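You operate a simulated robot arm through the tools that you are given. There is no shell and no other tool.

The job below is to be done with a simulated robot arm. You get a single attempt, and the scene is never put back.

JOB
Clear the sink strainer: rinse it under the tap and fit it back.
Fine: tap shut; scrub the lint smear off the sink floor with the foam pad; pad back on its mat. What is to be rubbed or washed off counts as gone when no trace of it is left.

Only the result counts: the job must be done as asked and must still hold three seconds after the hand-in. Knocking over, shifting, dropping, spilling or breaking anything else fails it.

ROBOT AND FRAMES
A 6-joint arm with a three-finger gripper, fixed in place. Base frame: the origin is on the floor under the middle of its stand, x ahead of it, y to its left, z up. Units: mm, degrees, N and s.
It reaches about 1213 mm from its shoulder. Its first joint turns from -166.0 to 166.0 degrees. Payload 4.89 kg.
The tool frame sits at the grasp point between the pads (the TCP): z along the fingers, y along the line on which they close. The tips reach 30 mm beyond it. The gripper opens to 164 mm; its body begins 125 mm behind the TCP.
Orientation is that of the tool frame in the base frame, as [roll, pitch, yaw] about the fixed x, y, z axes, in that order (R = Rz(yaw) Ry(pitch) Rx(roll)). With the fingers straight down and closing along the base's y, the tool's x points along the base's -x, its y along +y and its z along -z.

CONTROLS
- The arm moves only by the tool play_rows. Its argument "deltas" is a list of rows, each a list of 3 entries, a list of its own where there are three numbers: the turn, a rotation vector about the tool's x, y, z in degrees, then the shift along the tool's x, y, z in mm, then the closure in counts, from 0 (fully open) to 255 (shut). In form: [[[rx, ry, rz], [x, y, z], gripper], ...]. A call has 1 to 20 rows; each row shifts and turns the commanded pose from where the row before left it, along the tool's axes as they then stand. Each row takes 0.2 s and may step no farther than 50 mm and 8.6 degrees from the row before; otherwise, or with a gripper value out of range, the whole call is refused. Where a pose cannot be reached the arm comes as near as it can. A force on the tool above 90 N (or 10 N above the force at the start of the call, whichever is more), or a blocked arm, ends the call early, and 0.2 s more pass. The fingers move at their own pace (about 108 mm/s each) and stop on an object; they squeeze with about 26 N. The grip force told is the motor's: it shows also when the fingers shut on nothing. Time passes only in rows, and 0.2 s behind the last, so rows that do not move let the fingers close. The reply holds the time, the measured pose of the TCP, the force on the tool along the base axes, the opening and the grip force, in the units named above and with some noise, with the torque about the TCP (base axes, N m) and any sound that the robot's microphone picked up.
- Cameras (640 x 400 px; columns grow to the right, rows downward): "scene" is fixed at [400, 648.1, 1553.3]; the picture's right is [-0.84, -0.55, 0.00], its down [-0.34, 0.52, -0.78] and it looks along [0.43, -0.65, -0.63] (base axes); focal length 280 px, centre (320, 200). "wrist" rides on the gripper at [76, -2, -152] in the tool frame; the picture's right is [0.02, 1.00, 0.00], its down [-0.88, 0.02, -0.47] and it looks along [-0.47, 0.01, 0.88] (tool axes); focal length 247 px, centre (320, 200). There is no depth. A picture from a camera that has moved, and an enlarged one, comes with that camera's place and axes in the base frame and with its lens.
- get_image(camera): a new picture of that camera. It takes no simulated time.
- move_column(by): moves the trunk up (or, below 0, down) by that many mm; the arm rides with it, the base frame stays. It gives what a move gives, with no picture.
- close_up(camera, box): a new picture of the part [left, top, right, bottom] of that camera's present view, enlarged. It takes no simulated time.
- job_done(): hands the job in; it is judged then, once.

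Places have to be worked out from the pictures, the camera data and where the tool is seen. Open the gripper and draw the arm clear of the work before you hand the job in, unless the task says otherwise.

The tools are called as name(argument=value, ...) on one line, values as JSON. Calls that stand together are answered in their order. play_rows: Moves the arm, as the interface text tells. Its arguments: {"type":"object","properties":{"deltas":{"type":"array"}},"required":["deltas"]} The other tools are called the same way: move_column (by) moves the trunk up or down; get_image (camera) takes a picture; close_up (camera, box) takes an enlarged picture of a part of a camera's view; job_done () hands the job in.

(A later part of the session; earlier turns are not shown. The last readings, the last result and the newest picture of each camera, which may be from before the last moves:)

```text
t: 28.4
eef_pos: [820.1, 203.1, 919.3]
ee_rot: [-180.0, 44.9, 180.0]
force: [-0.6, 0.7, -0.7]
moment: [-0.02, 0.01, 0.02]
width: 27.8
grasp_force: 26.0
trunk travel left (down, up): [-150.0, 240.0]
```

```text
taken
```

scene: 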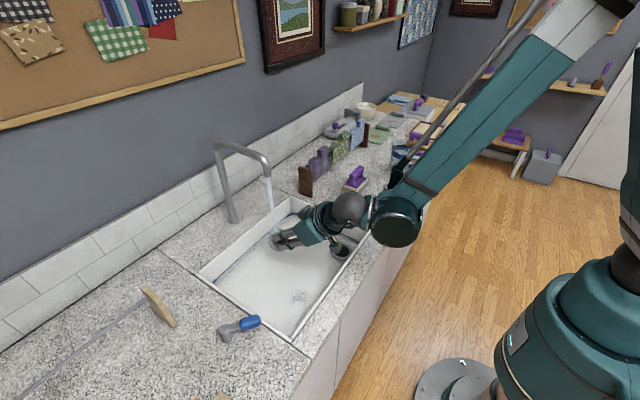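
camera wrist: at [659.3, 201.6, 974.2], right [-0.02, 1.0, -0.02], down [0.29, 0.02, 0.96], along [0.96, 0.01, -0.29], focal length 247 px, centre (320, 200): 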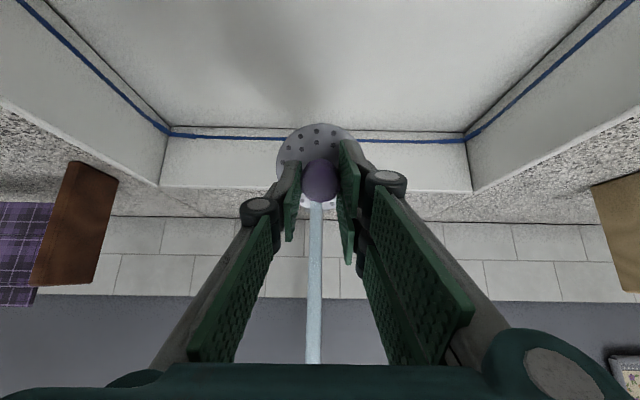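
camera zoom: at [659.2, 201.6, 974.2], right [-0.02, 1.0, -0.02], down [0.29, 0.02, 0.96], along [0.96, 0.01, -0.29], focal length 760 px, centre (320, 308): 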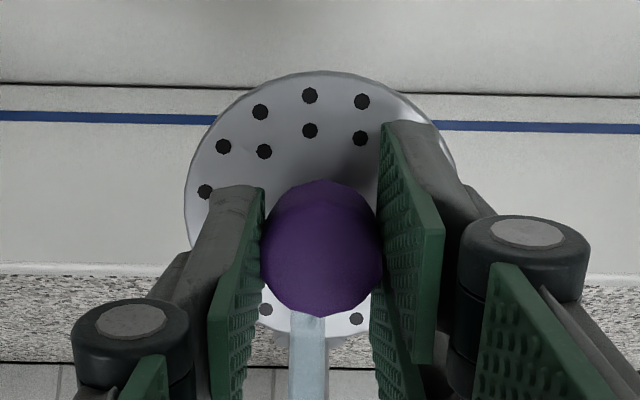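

The visible face looks clean, but two holes near the stream still look greyer; I'll zoom in on these.

close_up(camera="wrist", box=[295, 185, 350, 220])

close_up(camera="scene", box=[268, 220, 298, 255])

```text
11.43 times, centred on (322, 202) of wrist
camera zoom: at [659.2, 201.6, 974.2], right [-0.02, 1.0, -0.02], down [0.29, 0.02, 0.96], along [0.96, 0.01, -0.29], focal length 2823 px, centre (291, 171)
```

zoom: 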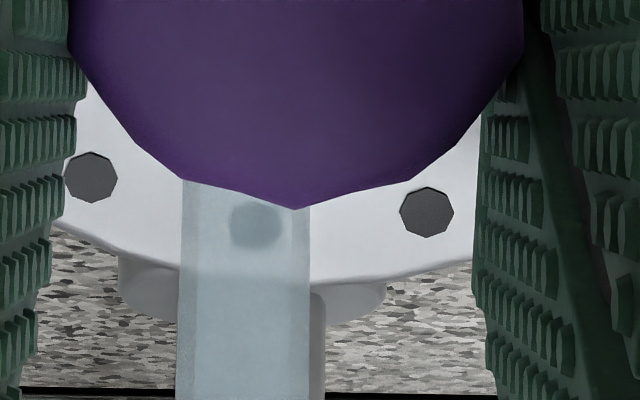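

```text
11.43 times, centred on (283, 238) of scene
camera zoom: at [400.0, 648.1, 1553.3], right [-0.84, -0.55, 0.0], down [-0.34, 0.52, -0.78], along [0.43, -0.65, -0.63], focal length 3203 px, centre (743, -229)
```

zoom: 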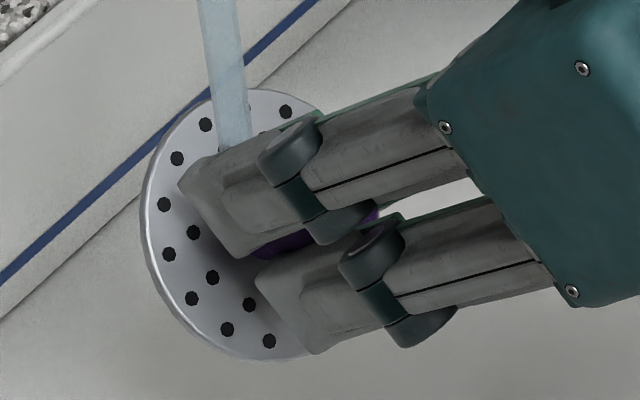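

The holes and disc look clean. For margin, I'll sweep the disc a little side to side under the stream for a few more seconds.

play_rows(deltas=[[[0, 0, 0], [0, 5, 0], 255], [[0, 0, 0], [0, 5, 0], 255], [[0, 0, 0], [0, 0, 0], 255], [[0, 0, 0], [0, -5, 0], 255], [[0, 0, 0], [0, -5, 0], 255], [[0, 0, 0], [0, -5, 0], 255], [[0, 0, 0], [0, -5, 0], 255], [[0, 0, 0], [0, 0, 0], 255], [[0, 0, 0], [0, 5, 0], 255], [[0, 0, 0], [0, 5, 0], 255], [[0, 0, 0], [-4, 0, 4], 255], [[0, 0, 0], [-4, 0, 4], 255], [[0, 0, 0], [0, 0, 0], 255], [[0, 0, 0], [0, 0, 0], 255], [[0, 0, 0], [0, 0, 0], 255], [[0, 0, 0], [4, 0, -4], 255], [[0, 0, 0], [4, 0, -4], 255]])

close_up(camera="wrist", box=[260, 100, 380, 230])

```text
t: 32.0
eef_pos: [820.4, 202.1, 919.3]
ee_rot: [-180.0, 44.9, -179.9]
force: [-0.3, 0.0, -1.8]
moment: [0.01, -0.01, -0.03]
width: 27.7
grasp_force: 25.8
trunk travel left (down, up): [-150.0, 240.0]
```

```text
3.08 times, centred on (320, 165) of wrist
camera zoom: at [660.4, 200.9, 973.2], right [-0.02, 1.0, -0.02], down [0.29, 0.02, 0.96], along [0.96, 0.01, -0.29], focal length 760 px, centre (320, 308)
```

zoom: 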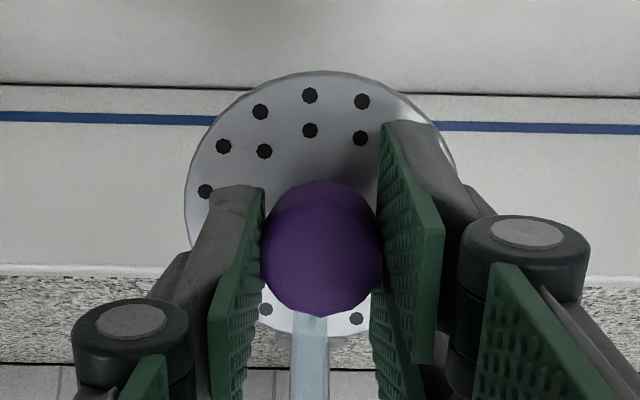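

The strainer is clean. I'll reverse out of the stream, return upright, and go back above the drain.

play_rows(deltas=[[[0, 0, 0], [1.8, 0, -15.9], 255], [[0, 0, 0], [1.8, 0, -15.9], 255], [[0, 0, 0], [1.8, 0, -15.9], 255], [[0, 0, 0], [1.8, 0, -15.9], 255], [[0, 7.5, 0], [0, 0, 0], 255], [[0, 7.5, 0], [0, 0, 0], 255], [[0, 7.5, 0], [0, 0, 0], 255], [[0, 7.5, 0], [0, 0, 0], 255], [[0, 7.5, 0], [0, 0, 0], 255], [[0, 7.5, 0], [0, 0, 0], 255], [[0, 0, 0], [11, -31.1, 4], 255], [[0, 0, 0], [14, -31.4, 5], 255], [[0, 0, 0], [14, -31.4, 5], 255], [[0, 0, 0], [14, -31.4, 5], 255], [[0, 0, 0], [14, -31.4, 5], 255], [[0, 0, 0], [0, 0, 0], 255], [[0, 0, 0], [0, 0, 0], 255]])

get_image(camera="wrist")

close_up(camera="scene", box=[280, 140, 400, 280])

```text
t: 35.6
eef_pos: [704.6, 49.3, 935.9]
ee_rot: [-180.0, 0.0, -180.0]
force: [0.5, 0.6, 0.5]
moment: [0.03, 0.0, 0.0]
width: 28.0
grasp_force: 26.1
trunk travel left (down, up): [-150.0, 240.0]
```

```text
taken
camera wrist: at [629.5, 48.3, 1088.5], right [-0.02, 1.0, 0.0], down [0.88, 0.02, 0.47], along [0.47, 0.01, -0.88], focal length 247 px, centre (320, 200)
```

wrist: 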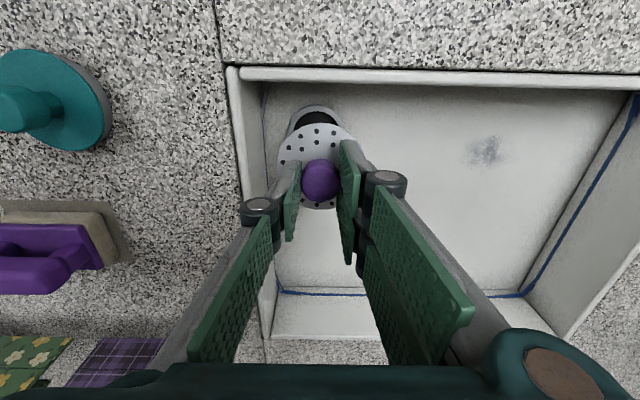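

```text
2.86 times, centred on (340, 210) of scene
camera zoom: at [400.0, 648.1, 1553.3], right [-0.84, -0.55, 0.0], down [-0.34, 0.52, -0.78], along [0.43, -0.65, -0.63], focal length 801 px, centre (263, 171)
```

zoom: 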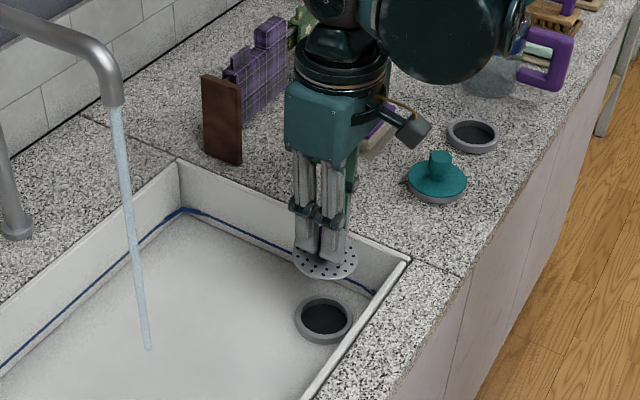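

The strainer is clean and back near the drain, with the reading about 4 mm off in y. I'll descend partway, let it settle and check the pose before fitting.

play_rows(deltas=[[[0, 0, 0], [0, 0, 25], 255], [[0, 0, 0], [0, 0, 25], 255], [[0, 0, 0], [0, 0, 20], 255], [[0, 0, 0], [0, 0, 10], 255], [[0, 0, 0], [0, 0, 0], 255], [[0, 0, 0], [0, 0, 0], 255], [[0, 0, 0], [0, 0, 0], 255]])

get_image(camera="wrist")

close_up(camera="scene", box=[310, 190, 380, 270])

```text
t: 37.2
eef_pos: [703.9, 45.8, 857.1]
ee_rot: [-180.0, 0.1, 179.9]
force: [0.5, 0.3, 0.2]
moment: [0.0, 0.0, -0.02]
width: 28.1
grasp_force: 26.3
trunk travel left (down, up): [-150.0, 240.0]
```

```text
taken
camera wrist: at [628.9, 43.6, 1009.0], right [-0.02, 1.0, 0.0], down [0.88, 0.02, 0.47], along [0.47, 0.01, -0.88], focal length 247 px, centre (320, 200)
```

wrist: 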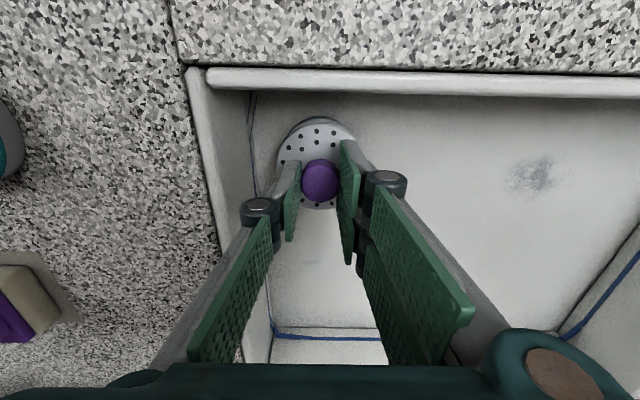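

```text
5.00 times, centred on (345, 230) of scene
camera zoom: at [400.0, 648.1, 1553.3], right [-0.84, -0.55, 0.0], down [-0.34, 0.52, -0.78], along [0.43, -0.65, -0.63], focal length 1401 px, centre (195, 50)
```

zoom: 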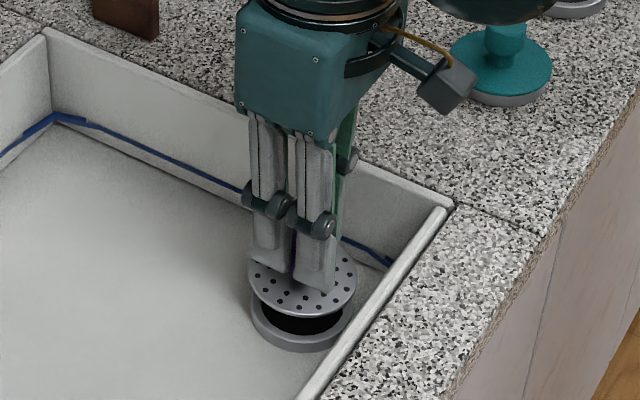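

Alignment is within about 1 mm of the original seat. I'll lower slowly into the drain ring.

play_rows(deltas=[[[0, 0, 0], [1, -0.5, 6], 255], [[0, 0, 0], [0, 0, 6], 255], [[0, 0, 0], [0, 0, 6], 255], [[0, 0, 0], [0, 0, 5], 255], [[0, 0, 0], [0, 0, 5], 255], [[0, 0, 0], [0, 0, 4], 255], [[0, 0, 0], [0, 0, 4], 255], [[0, 0, 0], [0, 0, 2], 255], [[0, 0, 0], [0, 0, 1], 255], [[0, 0, 0], [0, 0, 0], 255]])

get_image(camera="wrist")

close_up(camera="scene", box=[310, 190, 380, 270])

```text
t: 39.4
eef_pos: [700.8, 44.6, 817.9]
ee_rot: [-179.9, 0.1, -179.9]
force: [12.0, 12.4, 47.2]
moment: [0.34, -0.37, -0.03]
width: 27.5
grasp_force: 26.0
trunk travel left (down, up): [-150.0, 240.0]
```

```text
taken
camera wrist: at [626.8, 42.9, 970.2], right [-0.02, 1.0, 0.0], down [0.88, 0.02, 0.47], along [0.47, 0.01, -0.88], focal length 247 px, centre (320, 200)
```

wrist: 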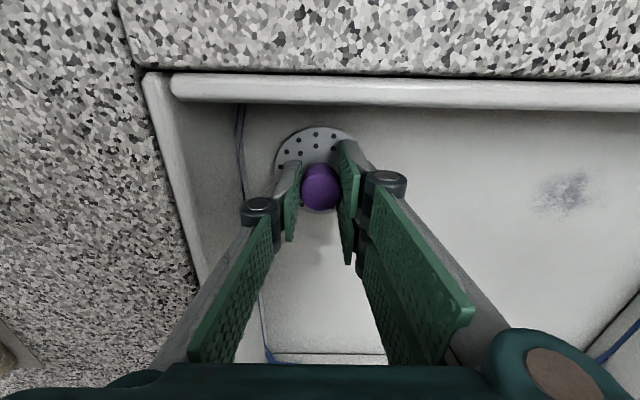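

```text
5.00 times, centred on (345, 230) of scene
camera zoom: at [400.0, 648.1, 1553.3], right [-0.84, -0.55, 0.0], down [-0.34, 0.52, -0.78], along [0.43, -0.65, -0.63], focal length 1401 px, centre (195, 50)
```

zoom: 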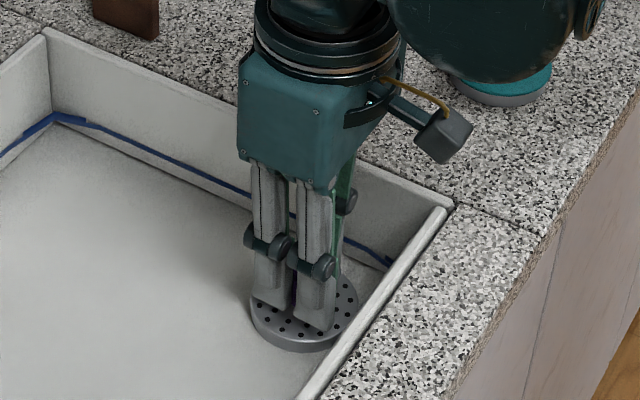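

The strainer appears seated, with 47 N down-load and small side forces. I'll relax the position slightly before releasing.

play_rows(deltas=[[[0, 0, 0], [-1.2, 0.6, -1], 255], [[0, 0, 0], [0, 0, -1], 255], [[0, 0, 0], [0, 0, 0], 255]])

```text
t: 40.2
eef_pos: [703.8, 45.4, 819.0]
ee_rot: [180.0, 0.0, -180.0]
force: [-0.7, 0.3, -0.5]
moment: [-0.04, 0.03, 0.0]
width: 27.7
grasp_force: 26.4
trunk travel left (down, up): [-150.0, 240.0]
```

Forces are now near zero. I'll ease down in small steps to find the seat again with the better centring.

play_rows(deltas=[[[0, 0, 0], [0, 0, 0.7], 255], [[0, 0, 0], [0, 0, 0.7], 255], [[0, 0, 0], [0, 0, 0], 255]])

```text
t: 41.0
eef_pos: [704.1, 46.1, 817.9]
ee_rot: [-180.0, 0.1, -180.0]
force: [2.4, -1.0, 7.2]
moment: [-0.02, -0.04, 0.01]
width: 27.3
grasp_force: 25.6
trunk travel left (down, up): [-150.0, 240.0]
```

Seat contact is light (7 N). I'll release the knob and look.

play_rows(deltas=[[[0, 0, 0], [0, 0, 0], 215], [[0, 0, 0], [0, 0, 0], 187], [[0, 0, 0], [0, 0, 0], 187]])

get_image(camera="wrist")

close_up(camera="scene", box=[315, 225, 375, 265])

```text
t: 41.8
eef_pos: [703.4, 45.4, 816.1]
ee_rot: [180.0, 0.0, 180.0]
force: [-0.3, -0.6, 0.2]
moment: [0.01, 0.0, 0.0]
width: 43.6
grasp_force: 0.1
trunk travel left (down, up): [-150.0, 240.0]
```

```text
taken
camera wrist: at [628.3, 44.0, 970.0], right [-0.02, 1.0, 0.0], down [0.88, 0.02, 0.47], along [0.47, 0.01, -0.88], focal length 247 px, centre (320, 200)
```

wrist: 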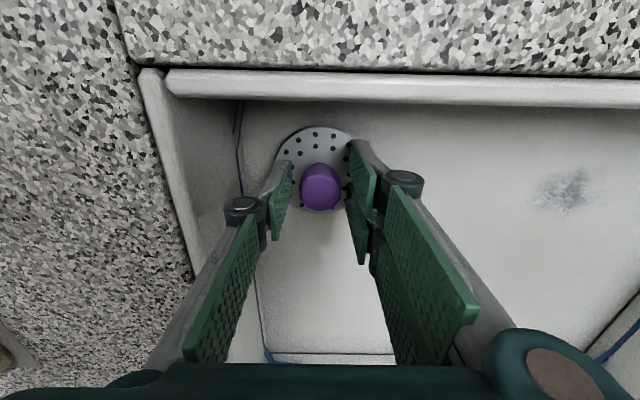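

```text
10.00 times, centred on (345, 245) of scene
camera zoom: at [400.0, 648.1, 1553.3], right [-0.84, -0.55, 0.0], down [-0.34, 0.52, -0.78], along [0.43, -0.65, -0.63], focal length 2803 px, centre (70, -250)
```

zoom: 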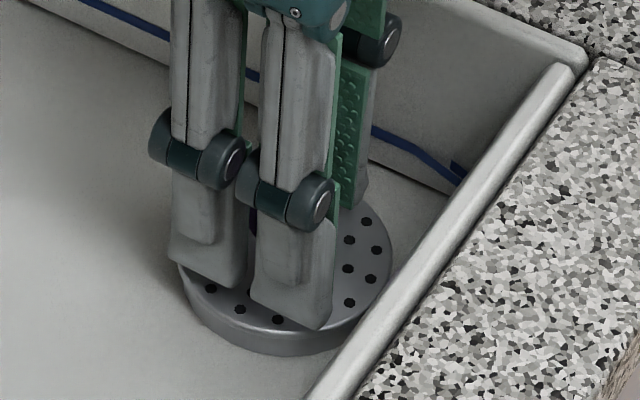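

The disc outline matches the original seated picture. I'll raise the hand straight up and verify.

play_rows(deltas=[[[0, 0, 0], [0, 0, -10], 187], [[0, 0, 0], [0, 0, -20], 187], [[0, 0, 0], [0, 0, -40], 187], [[0, 0, 0], [0, 0, -42.4], 187], [[0, 0, 0], [0, 0, -45], 187], [[0, 0, 0], [0, 0, -45], 187], [[0, 0, 0], [0, 0, 0], 187]])

close_up(camera="scene", box=[315, 225, 375, 265])

get_image(camera="wrist")

get_image(camera="scene")

```text
t: 43.4
eef_pos: [703.5, 42.5, 1018.0]
ee_rot: [180.0, 0.1, -179.9]
force: [-0.2, 1.2, -0.1]
moment: [-0.01, -0.05, 0.0]
width: 43.6
grasp_force: 0.2
trunk travel left (down, up): [-150.0, 240.0]
```

```text
10.00 times, centred on (345, 245) of scene
camera zoom: at [400.0, 648.1, 1553.3], right [-0.84, -0.55, 0.0], down [-0.34, 0.52, -0.78], along [0.43, -0.65, -0.63], focal length 2803 px, centre (70, -250)
```

zoom: 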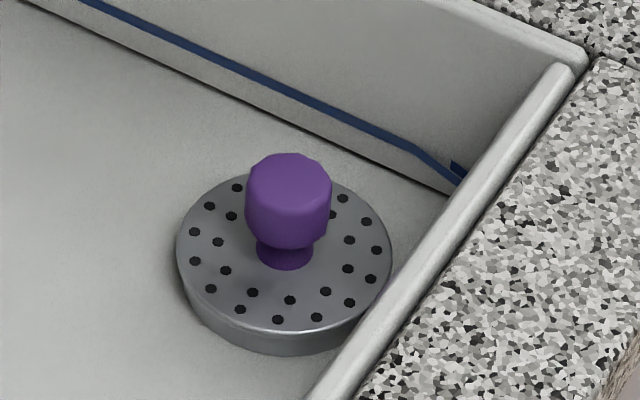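

```text
taken
camera wrist: at [628.2, 41.6, 1170.1], right [-0.02, 1.0, 0.0], down [0.88, 0.02, 0.47], along [0.47, 0.01, -0.88], focal length 247 px, centre (320, 200)
```

wrist: 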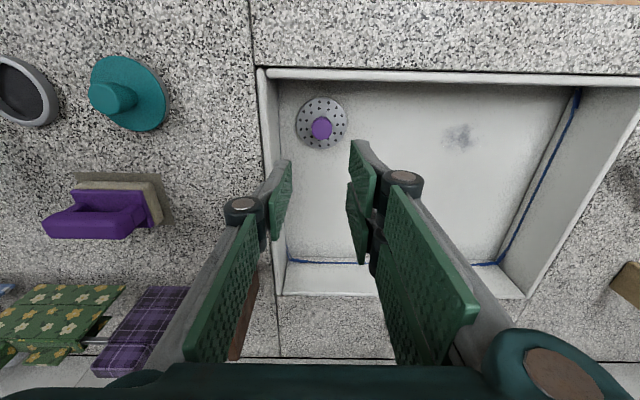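

```text
taken
```

scene: 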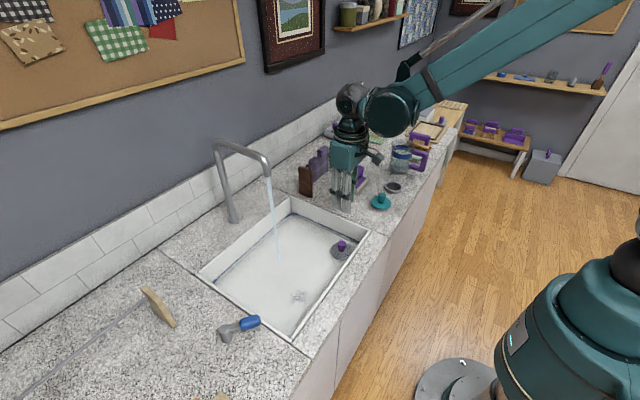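

The strainer is spotless and seated exactly as before. Next I'll close the tap: travel back over the lever with the fingers open wide enough to straddle it at its turned angle.

play_rows(deltas=[[[0, 0, 0], [8, 41.9, -6], 120], [[0, 0, 0], [8, 41.9, -6], 120], [[0, 0, 0], [8, 41.9, -6], 120], [[0, 0, 0], [6, 41.9, -6], 120], [[0, 0, 0], [0, 41.9, -6], 120], [[0, 0, 0], [0, 41.9, -7], 120], [[0, 0, 0], [-6, 41.9, 0], 120], [[0, 0, 0], [-9, 41.9, 0], 120], [[0, 0, 0], [-10, 41.9, 0], 120], [[0, 0, 0], [-9.8, 41.8, 0], 120], [[0, 0, 0], [0, 0, 30], 120], [[0, 0, 0], [0, 0, 30], 120], [[0, 0, 0], [0, 0, 20], 120], [[0, 0, 0], [0, 0, 0], 120]])

get_image(camera="wrist")

```text
t: 46.4
eef_pos: [707.0, 467.1, 976.6]
ee_rot: [180.0, 0.1, 179.9]
force: [0.6, 0.6, 0.2]
moment: [-0.05, -0.02, 0.0]
width: 86.6
grasp_force: 0.1
trunk travel left (down, up): [-150.0, 240.0]
```

```text
taken
camera wrist: at [632.3, 466.1, 1128.6], right [-0.02, 1.0, 0.0], down [0.88, 0.02, 0.47], along [0.47, 0.01, -0.88], focal length 247 px, centre (320, 200)
```

wrist: 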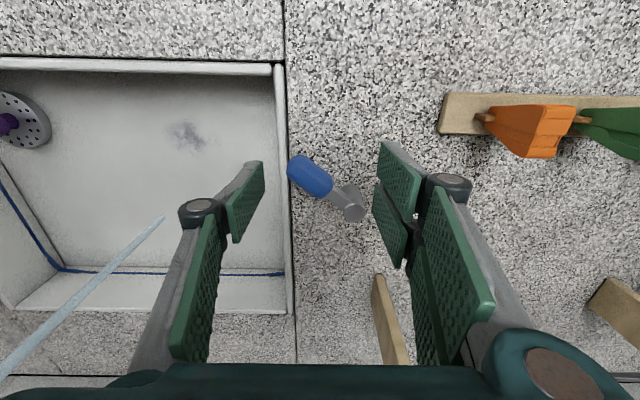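

The lever sits at about 55° open, well between the fingers. I'll descend to the same level as before around it.

play_rows(deltas=[[[0, 0, 0], [0, 0, 25], 120], [[0, 0, 0], [0, 0, 25], 120], [[0, 0, 0], [0, 0, 20], 120], [[0, 0, 0], [0, 0, 10], 120], [[0, 0, 0], [0, 0, 0], 120]])

get_image(camera="wrist")

```text
t: 47.6
eef_pos: [708.2, 466.9, 897.1]
ee_rot: [-180.0, -0.1, 179.9]
force: [0.5, 0.7, 0.2]
moment: [-0.05, 0.05, -0.01]
width: 86.7
grasp_force: 0.1
trunk travel left (down, up): [-150.0, 240.0]
```

```text
taken
camera wrist: at [632.6, 464.7, 1049.6], right [-0.02, 1.0, 0.0], down [0.88, 0.02, 0.47], along [0.47, 0.01, -0.88], focal length 247 px, centre (320, 200)
```

wrist: 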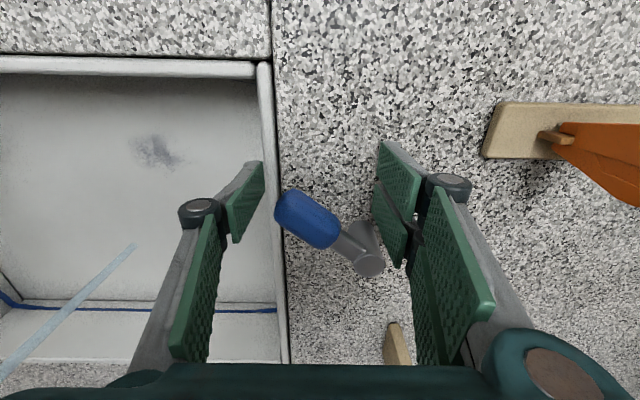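

I'm around the grip again. I'll push toward +y with the thumb pad to start swinging the lever back.

play_rows(deltas=[[[0, 0, 0], [0, 5, 0], 120], [[0, 0, 0], [0, 5, 0], 120], [[0, 0, 0], [0, 5, 0], 120], [[0, 0, 0], [0, 5, 0], 120], [[0, 0, 0], [0, 5, 0], 120], [[0, 0, 0], [0, 5, 0], 120], [[0, 0, 0], [0, 0, 0], 120]])

get_image(camera="wrist")

```text
t: 49.0
eef_pos: [706.8, 485.0, 896.5]
ee_rot: [-179.6, -0.3, 179.7]
force: [-24.1, -38.2, 0.2]
moment: [-0.55, 0.19, -1.81]
width: 101.9
grasp_force: 18.6
trunk travel left (down, up): [-150.0, 240.0]
stopped in row 6: the force on the tool passed its limit at 95 N (the readings are from after the stop); the commanded pose is now the measured one
```

```text
taken
camera wrist: at [631.5, 485.3, 1049.8], right [-0.02, 1.0, -0.01], down [0.88, 0.02, 0.47], along [0.47, 0.0, -0.88], focal length 247 px, centre (320, 200)
```

wrist: 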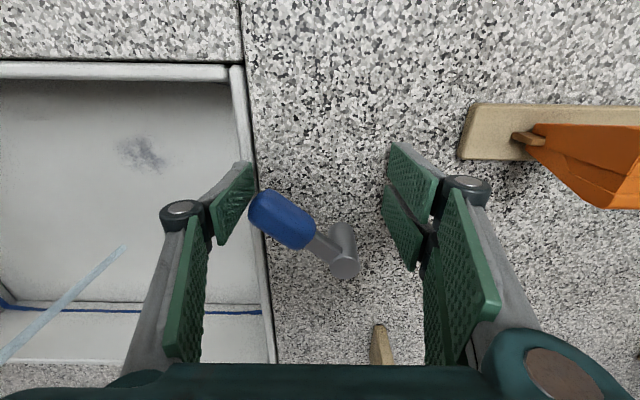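

Pushing straight +y jams along the lever axis (the force points at the pivot). I'll back off, lift, and yaw the hand about 56° so the pads are parallel to the lever, to swing it with a proper arc.

play_rows(deltas=[[[0, 0, 0], [0, -6, 0], 120], [[0, 0, 0], [0, -6, 0], 120], [[0, 0, 0], [0, -2, 0], 120], [[0, 0, 0], [0, 0, -15], 120], [[0, 0, 0], [0, 0, -30], 120], [[0, 0, 0], [0, 0, -30], 140], [[0, 0, -8], [0, 0, 0], 155], [[0, 0, -8], [0, 0, 0], 155], [[0, 0, -8], [0, 0, 0], 155], [[0, 0, -8], [0, 0, 0], 155], [[0, 0, -8], [0, 0, 0], 155], [[0, 0, -8], [0, 0, 0], 155], [[0, 0, -8], [0, 0, 0], 155], [[0, 0, 0], [0, 0, 0], 155]])

get_image(camera="wrist")

get_image(camera="scene")

```text
t: 52.0
eef_pos: [707.4, 475.0, 971.3]
ee_rot: [-180.0, -0.3, -124.1]
force: [0.4, -0.9, 0.1]
moment: [-0.01, 0.03, 0.02]
width: 64.3
grasp_force: 0.1
trunk travel left (down, up): [-150.0, 240.0]
```

```text
taken
camera wrist: at [667.6, 412.2, 1124.6], right [-0.84, 0.54, 0.0], down [0.48, 0.74, 0.47], along [0.25, 0.39, -0.88], focal length 247 px, centre (320, 200)
```

wrist: 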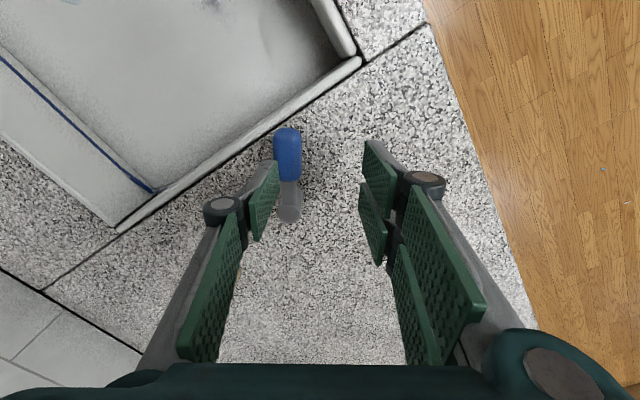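

```text
taken
```

scene: 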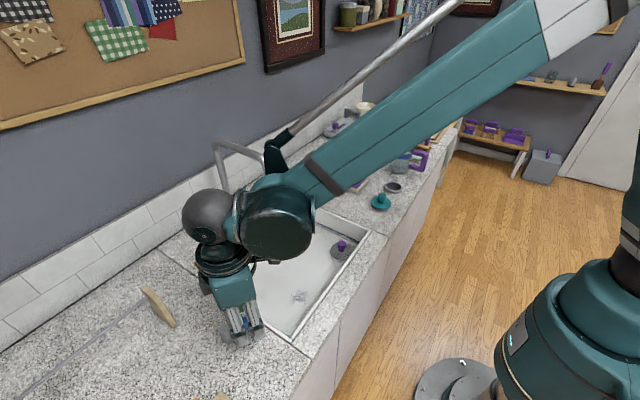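

The lever now lines up with the pads in the picture; the grip centre is 31 mm to the thumb side. I'll shift over it and descend.

play_rows(deltas=[[[0, 0, 0], [2, -16, 0], 155], [[0, 0, 0], [2, -15, 0], 155], [[0, 0, 0], [0, 0, 10], 155], [[0, 0, 0], [0, 0, 20], 155], [[0, 0, 0], [0, 0, 20], 155], [[0, 0, 0], [0, 0, 15], 155], [[0, 0, 0], [0, 0, 9], 155], [[0, 0, 0], [0, 0, 0], 155]])

get_image(camera="wrist")

```text
t: 53.8
eef_pos: [730.1, 454.7, 894.7]
ee_rot: [179.9, -0.5, -124.2]
force: [0.0, -1.2, -0.4]
moment: [-0.04, 0.03, -0.01]
width: 64.3
grasp_force: 0.1
trunk travel left (down, up): [-150.0, 240.0]
```

```text
taken
camera wrist: at [689.8, 391.4, 1048.3], right [-0.84, 0.54, 0.0], down [0.48, 0.74, 0.47], along [0.25, 0.39, -0.88], focal length 247 px, centre (320, 200)
```

wrist: 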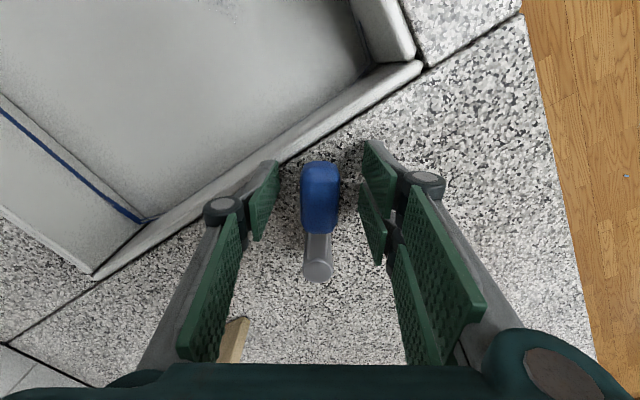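

The grip is centred between the pads. I'll narrow the gap and swing about the post by the first half of the arc.

play_rows(deltas=[[[0, 0, 0], [0, 0, 0], 203], [[0, 0, 0], [0, 0, 0], 203], [[0, 0, 7], [-0.2, 7.07, 0], 203], [[0, 0, 7], [-0.2, 7.07, 0], 203], [[0, 0, 7], [-0.2, 7.07, 0], 203], [[0, 0, 7], [-0.2, 7.07, 0], 203], [[0, 0, 0], [0, 0, 0], 203]])

get_image(camera="wrist")

```text
t: 55.4
eef_pos: [712.4, 472.9, 896.2]
ee_rot: [-179.9, -0.4, -152.2]
force: [0.2, 0.2, 0.3]
moment: [0.0, 0.0, 0.01]
width: 33.6
grasp_force: 0.0
trunk travel left (down, up): [-150.0, 240.0]
```

```text
taken
camera wrist: at [647.0, 438.3, 1049.1], right [-0.48, 0.87, 0.0], down [0.77, 0.43, 0.47], along [0.41, 0.23, -0.88], focal length 247 px, centre (320, 200)
```

wrist: 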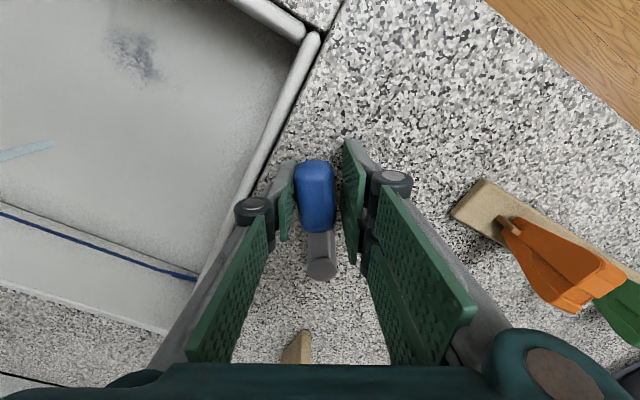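

The lever follows smoothly with no force. I'll continue the rest of the arc back to the closed direction.

play_rows(deltas=[[[0, 0, 7], [-0.2, 7.07, 0], 203], [[0, 0, 7], [-0.2, 7.07, 0], 203], [[0, 0, 7], [-0.2, 7.07, 0], 203], [[0, 0, 7], [-0.2, 7.07, 0], 203], [[0, 0, 0], [0, 0, 0], 203]])

get_image(camera="wrist")

get_image(camera="scene")

```text
t: 56.6
eef_pos: [706.1, 502.4, 897.3]
ee_rot: [-179.7, -0.2, 179.8]
force: [0.0, -0.1, -0.1]
moment: [0.04, -0.02, 0.0]
width: 33.5
grasp_force: 0.0
trunk travel left (down, up): [-150.0, 240.0]
```

```text
taken
camera wrist: at [630.1, 502.3, 1049.8], right [-0.02, 1.0, 0.0], down [0.88, 0.02, 0.47], along [0.47, 0.0, -0.88], focal length 247 px, centre (320, 200)
```

wrist: 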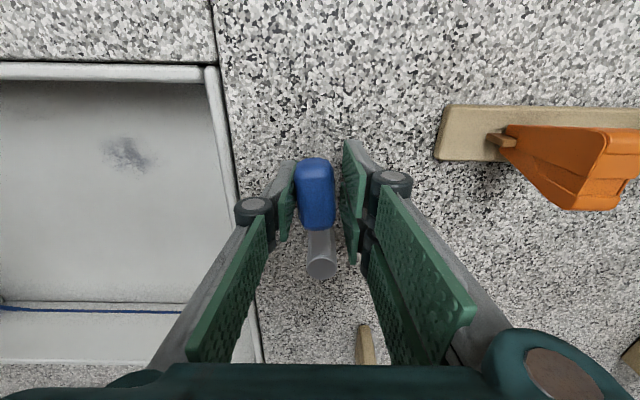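

```text
taken
```

scene: 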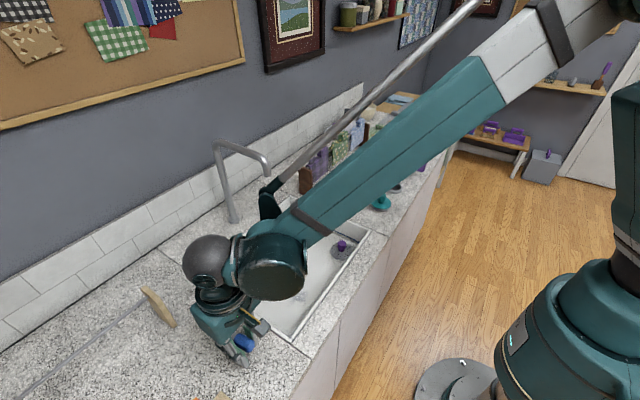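

The stream has stopped, but the lever is still a few degrees short of its original direction. I'll nudge it the last few millimetres to the stop.

play_rows(deltas=[[[0, 0, 1.5], [0, 2, 0], 203], [[0, 0, 1], [0, 2, 0], 203], [[0, 0, 0], [0, 1.5, 0], 203], [[0, 0, 0], [0, 0, 0], 203]])

get_image(camera="wrist")

```text
t: 57.6
eef_pos: [703.8, 507.1, 897.3]
ee_rot: [-179.7, -0.1, 177.3]
force: [-0.2, -1.0, -0.6]
moment: [-0.01, 0.03, -0.05]
width: 33.8
grasp_force: 0.3
trunk travel left (down, up): [-150.0, 240.0]
```

```text
taken
camera wrist: at [628.9, 510.7, 1050.0], right [0.03, 1.0, 0.0], down [0.88, -0.02, 0.47], along [0.47, -0.02, -0.88], focal length 247 px, centre (320, 200)
```

wrist: 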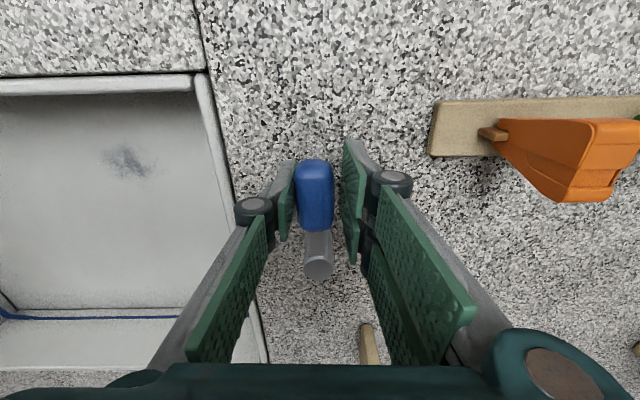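

The lever is now within about 2° of the original. One more small push to find the closed stop.

play_rows(deltas=[[[0, 0, 0], [0, 1.5, 0], 203], [[0, 0, 0], [0, 1.5, 0], 203], [[0, 0, 0], [0, 0, 0], 203]])

get_image(camera="wrist")

```text
t: 58.4
eef_pos: [703.6, 510.7, 897.5]
ee_rot: [-179.7, -0.1, 177.3]
force: [2.2, -5.3, -0.7]
moment: [-0.07, -0.08, 0.12]
width: 35.9
grasp_force: 2.5
trunk travel left (down, up): [-150.0, 240.0]
```

```text
taken
camera wrist: at [628.8, 513.1, 1050.2], right [0.03, 1.0, 0.0], down [0.88, -0.02, 0.47], along [0.47, -0.02, -0.88], focal length 247 px, centre (320, 200)
```

wrist: 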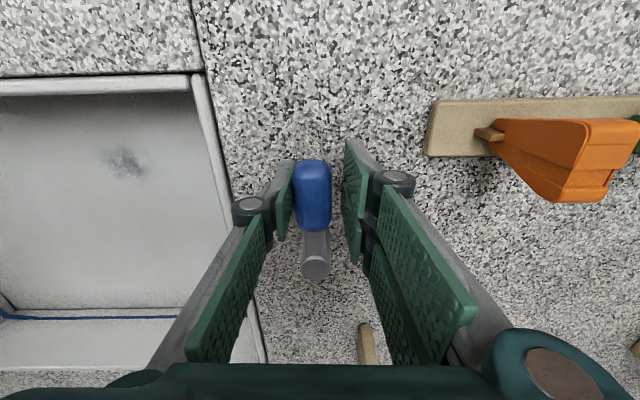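

The lever has hit its closed stop (5 N reaction) and no stream is visible. I'll back off, open slightly and lift away.

play_rows(deltas=[[[0, 0, 0], [0, -4, 0], 190], [[0, 0, 0], [0, 0, 0], 180], [[0, 0, 0], [0, 0, 0], 180], [[0, 0, 0], [0, 0, -15], 180], [[0, 0, 0], [0, 0, -35], 180], [[0, 0, 0], [0, 0, -45], 180], [[0, 0, 0], [0, 0, -45], 180], [[0, 0, 0], [0, 0, -40], 180]])

get_image(camera="wrist")

get_image(camera="scene")

```text
t: 60.2
eef_pos: [700.7, 506.2, 1077.5]
ee_rot: [-179.6, -0.2, 177.3]
force: [0.4, 0.0, -0.8]
moment: [-0.07, 0.11, 0.06]
width: 48.4
grasp_force: 0.0
trunk travel left (down, up): [-150.0, 240.0]
```

```text
taken
camera wrist: at [626.2, 508.7, 1230.2], right [0.03, 1.0, 0.0], down [0.88, -0.02, 0.47], along [0.47, -0.02, -0.88], focal length 247 px, centre (320, 200)
```

wrist: 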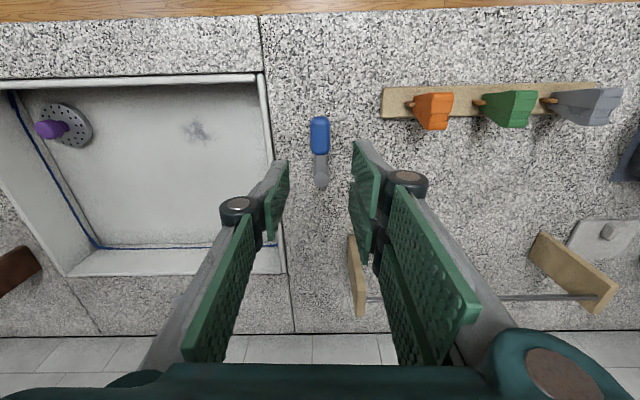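

```text
taken
```

scene: 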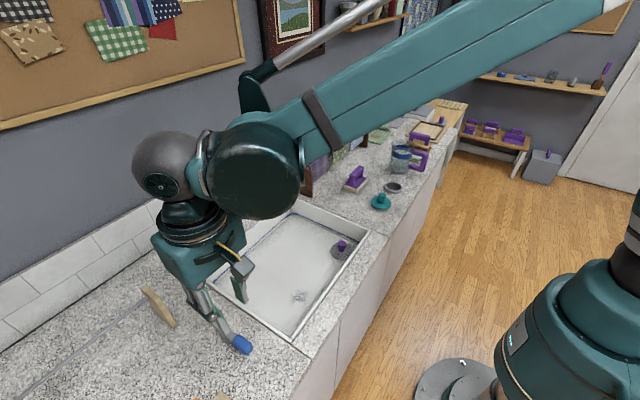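

The tap is shut with the lever back in its original direction. Next is the foam pad at about (790, -215): I'll travel back over the front of the sink to above it.

play_rows(deltas=[[[0, 0, -2.7], [0, 0, 0], 150], [[0, 0, 0], [9, -45, 0], 150], [[0, 0, 0], [9, -45, 0], 150], [[0, 0, 0], [9, -45, 0], 150], [[0, 0, 0], [9, -45, 0], 150], [[0, 0, 0], [0, -45, 0], 150], [[0, 0, 0], [0, -45, 0], 150], [[0, 0, 0], [0, -45, 0], 150], [[0, 0, 0], [0, -45, 0], 150], [[0, 0, 0], [0, -45, 0], 150], [[0, 0, 0], [0, -45, 0], 150], [[0, 0, 0], [-15, -45, 0], 150], [[0, 0, 0], [-15, -45, 0], 150], [[0, 0, 0], [-15, -45, 0], 150], [[0, 0, 0], [-15, -45, 0], 150], [[0, 0, 0], [-15, -45, 0], 150], [[0, 0, 0], [-15, -45, 0], 150], [[0, 0, 0], [0, 0, 0], 150]])

get_image(camera="wrist")

get_image(camera="scene")

```text
t: 64.0
eef_pos: [758.8, -214.4, 1074.9]
ee_rot: [-179.8, -0.1, -180.0]
force: [-1.1, -0.5, 0.2]
moment: [0.0, 0.05, 0.01]
width: 67.4
grasp_force: 0.2
trunk travel left (down, up): [-150.0, 240.0]
```

```text
taken
camera wrist: at [683.4, -216.7, 1228.0], right [-0.02, 1.0, 0.0], down [0.88, 0.02, 0.47], along [0.47, 0.01, -0.88], focal length 247 px, centre (320, 200)
```

wrist: 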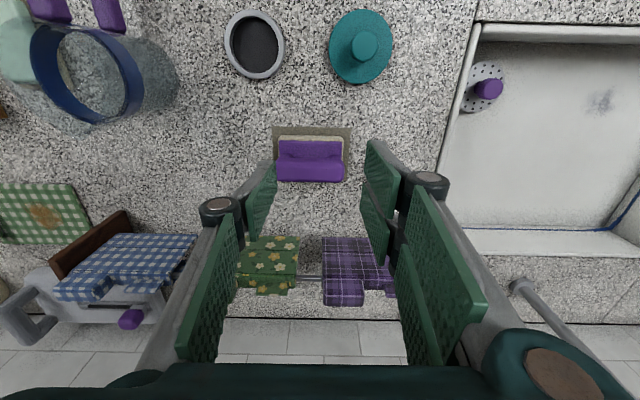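

```text
taken
```

scene: 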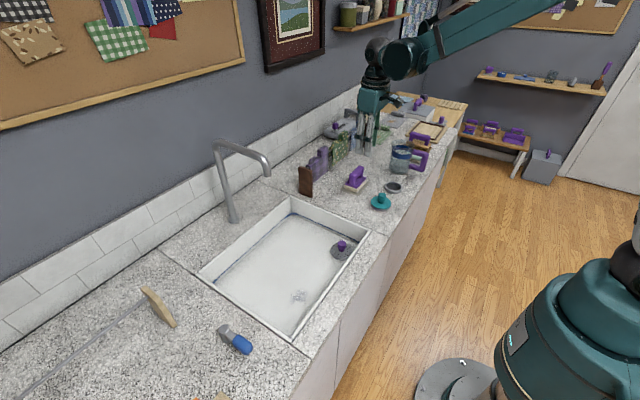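

The sink is dry of stream and the lever is home. I'll zoom in on the pad and its mat to locate the handle precisely.

close_up(camera="wrist", box=[250, 110, 370, 200])

close_up(camera="scene", box=[335, 155, 385, 200])

```text
4.44 times, centred on (310, 155) of wrist
camera zoom: at [683.4, -216.7, 1228.0], right [-0.02, 1.0, 0.0], down [0.88, 0.02, 0.47], along [0.47, 0.01, -0.88], focal length 1098 px, centre (364, 400)
```

zoom: 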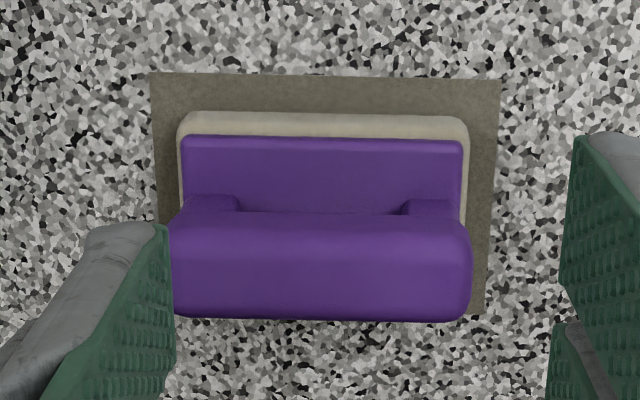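

```text
8.89 times, centred on (360, 178) of scene
camera zoom: at [400.0, 648.1, 1553.3], right [-0.84, -0.55, 0.0], down [-0.34, 0.52, -0.78], along [0.43, -0.65, -0.63], focal length 2491 px, centre (-36, 400)
```

zoom: 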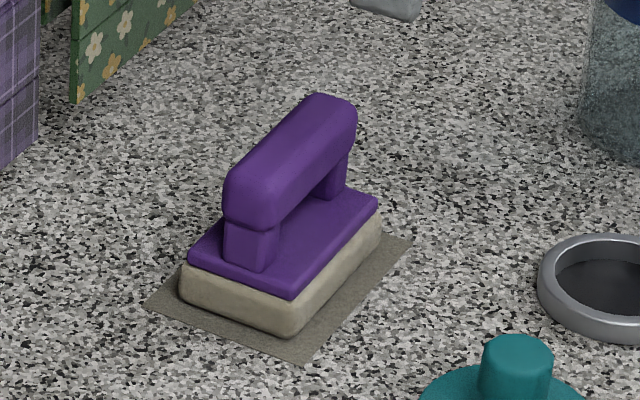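

The mat spans about x 762–847, y -287 to -168; the handle bar runs along y, centred near (804, -228) with top at z≈928. I'll shift over it and yaw 90° so the fingers close across the bar.

play_rows(deltas=[[[0, 0, 0], [-22, -7, 0], 150], [[0, 0, 0], [-22, -6.5, 0], 150], [[0, 0, 8.18], [0, 0, 0], 165], [[0, 0, 8.18], [0, 0, 0], 165], [[0, 0, 8.18], [0, 0, 0], 165], [[0, 0, 8.18], [0, 0, 0], 165], [[0, 0, 8.18], [0, 0, 0], 165], [[0, 0, 8.18], [0, 0, 0], 165], [[0, 0, 8.18], [0, 0, 0], 165], [[0, 0, 8.18], [0, 0, 0], 165], [[0, 0, 8.18], [0, 0, 0], 165], [[0, 0, 8.18], [0, 0, 0], 165], [[0, 0, 8.2], [0, 0, 0], 165], [[0, 0, 0], [0, 0, 0], 165]])

get_image(camera="wrist")

get_image(camera="scene")

```text
t: 67.0
eef_pos: [802.0, -225.4, 1080.3]
ee_rot: [-179.8, 0.3, 89.9]
force: [-0.4, 0.2, -0.1]
moment: [-0.01, -0.02, -0.02]
width: 58.0
grasp_force: 0.1
trunk travel left (down, up): [-150.0, 240.0]
```

```text
taken
camera wrist: at [802.9, -148.6, 1231.8], right [1.0, 0.02, 0.0], down [0.02, -0.88, 0.48], along [0.01, -0.48, -0.88], focal length 247 px, centre (320, 200)
```

wrist: 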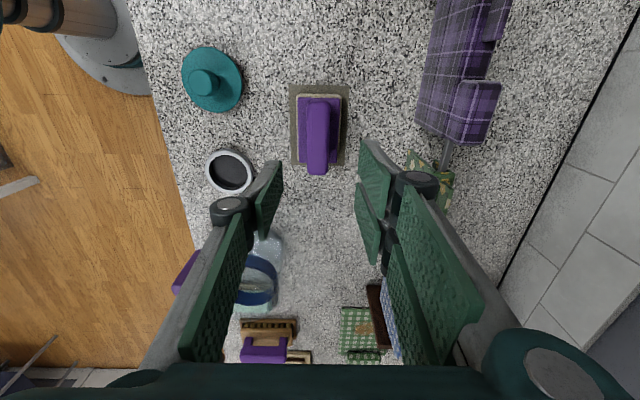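

```text
taken
```

scene: 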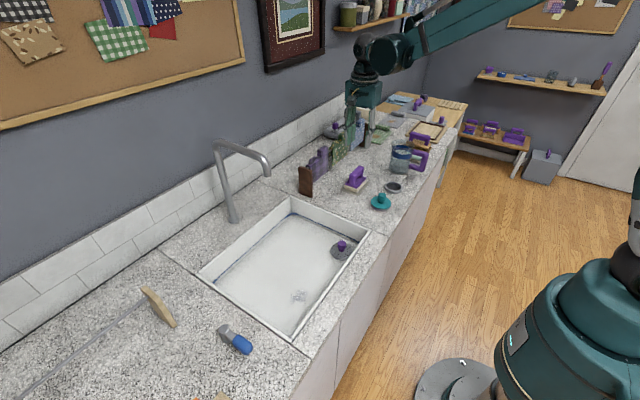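

The bar is centred under the hand (about 2.5 mm shift needed in y). I'll descend over it in stages.

play_rows(deltas=[[[0, 0, 0], [-1.5, 0.5, 30], 165], [[0, 0, 0], [-1, 0, 30], 165], [[0, 0, 0], [0, 0, 25], 165], [[0, 0, 0], [0, 0, 20], 165], [[0, 0, 0], [0, 0, 15], 165], [[0, 0, 0], [0, 0, 0], 165]])

get_image(camera="wrist")

close_up(camera="scene", box=[310, 110, 410, 210])

```text
t: 68.4
eef_pos: [801.5, -229.8, 956.4]
ee_rot: [-179.8, 0.2, 90.0]
force: [0.2, 0.5, -0.9]
moment: [-0.01, 0.02, 0.01]
width: 58.1
grasp_force: 0.0
trunk travel left (down, up): [-150.0, 240.0]
```

```text
taken
camera wrist: at [801.3, -151.9, 1109.7], right [1.0, 0.02, 0.0], down [0.02, -0.88, 0.48], along [0.01, -0.48, -0.88], focal length 247 px, centre (320, 200)
```

wrist: 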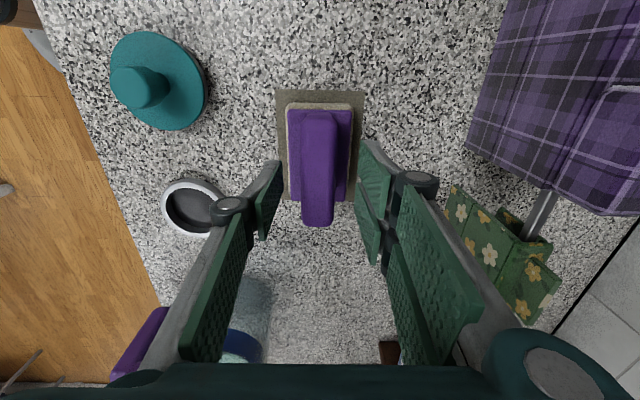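

```text
4.00 times, centred on (360, 160) of scene
camera zoom: at [400.0, 648.1, 1553.3], right [-0.84, -0.55, 0.0], down [-0.34, 0.52, -0.78], along [0.43, -0.65, -0.63], focal length 1121 px, centre (160, 360)
```

zoom: 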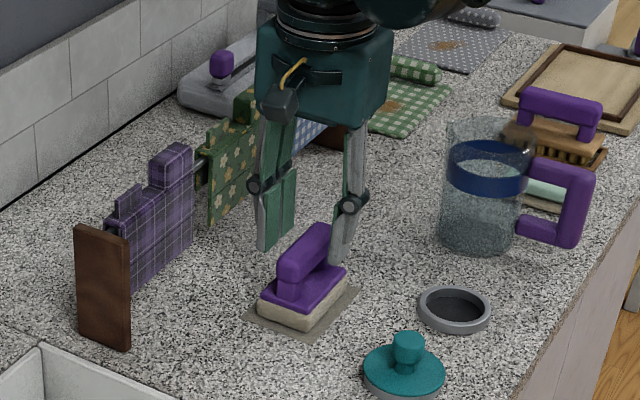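

Aligned well over the bar. I'll descend the remaining 39 mm and close on it.

play_rows(deltas=[[[0, 0, 0], [0, 0, 15], 165], [[0, 0, 0], [0, 0, 12], 165], [[0, 0, 0], [0, 0, 8], 165], [[0, 0, 0], [0, 0, 4], 165], [[0, 0, 0], [0, 0, 0], 165]])

close_up(camera="scene", box=[330, 140, 390, 200])

get_image(camera="wrist")

```text
t: 69.6
eef_pos: [802.0, -228.8, 919.8]
ee_rot: [-179.9, 0.3, 89.9]
force: [0.3, -0.1, 0.4]
moment: [-0.01, 0.0, 0.03]
width: 58.0
grasp_force: 0.1
trunk travel left (down, up): [-150.0, 240.0]
```

```text
6.67 times, centred on (360, 170) of scene
camera zoom: at [400.0, 648.1, 1553.3], right [-0.84, -0.55, 0.0], down [-0.34, 0.52, -0.78], along [0.43, -0.65, -0.63], focal length 1868 px, centre (53, 400)
```

zoom: 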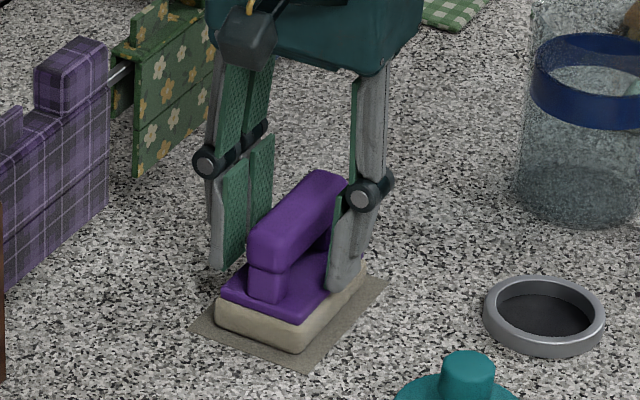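

```text
taken
camera wrist: at [802.4, -152.0, 1072.7], right [1.0, 0.02, 0.0], down [0.02, -0.88, 0.48], along [0.01, -0.48, -0.88], focal length 247 px, centre (320, 200)
```

wrist: 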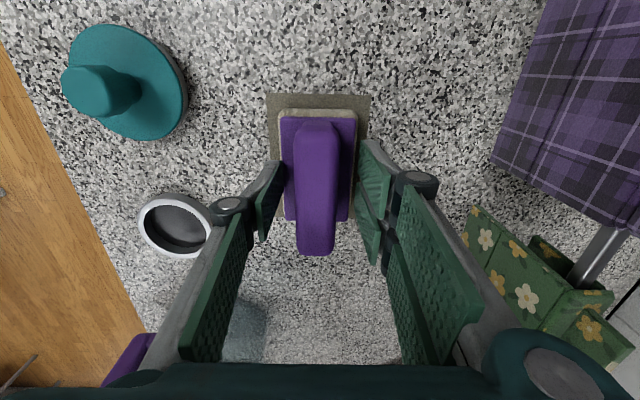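

Nearly centred; I'll shift 1.5 mm, lower 3 mm and close.

play_rows(deltas=[[[0, 0, 0], [0, -1.5, 3], 165], [[0, 0, 0], [0, 0, 0], 190], [[0, 0, 0], [0, 0, 0], 215], [[0, 0, 0], [0, 0, 0], 255], [[0, 0, 0], [0, 0, 0], 255], [[0, 0, 0], [0, 0, 0], 255]])

get_image(camera="wrist")

```text
t: 71.0
eef_pos: [800.5, -229.9, 918.8]
ee_rot: [-179.8, 0.3, 90.1]
force: [-9.3, -2.2, 41.3]
moment: [0.16, -0.08, 0.16]
width: 26.2
grasp_force: 26.2
trunk travel left (down, up): [-150.0, 240.0]
```

```text
taken
camera wrist: at [799.7, -152.2, 1070.7], right [1.0, 0.02, 0.0], down [0.02, -0.88, 0.48], along [0.01, -0.48, -0.88], focal length 247 px, centre (320, 200)
```

wrist: 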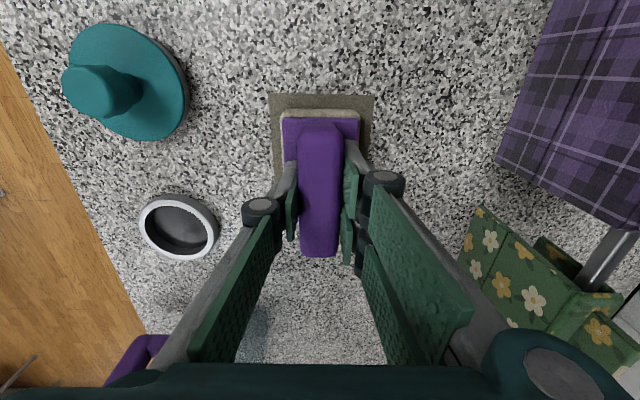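

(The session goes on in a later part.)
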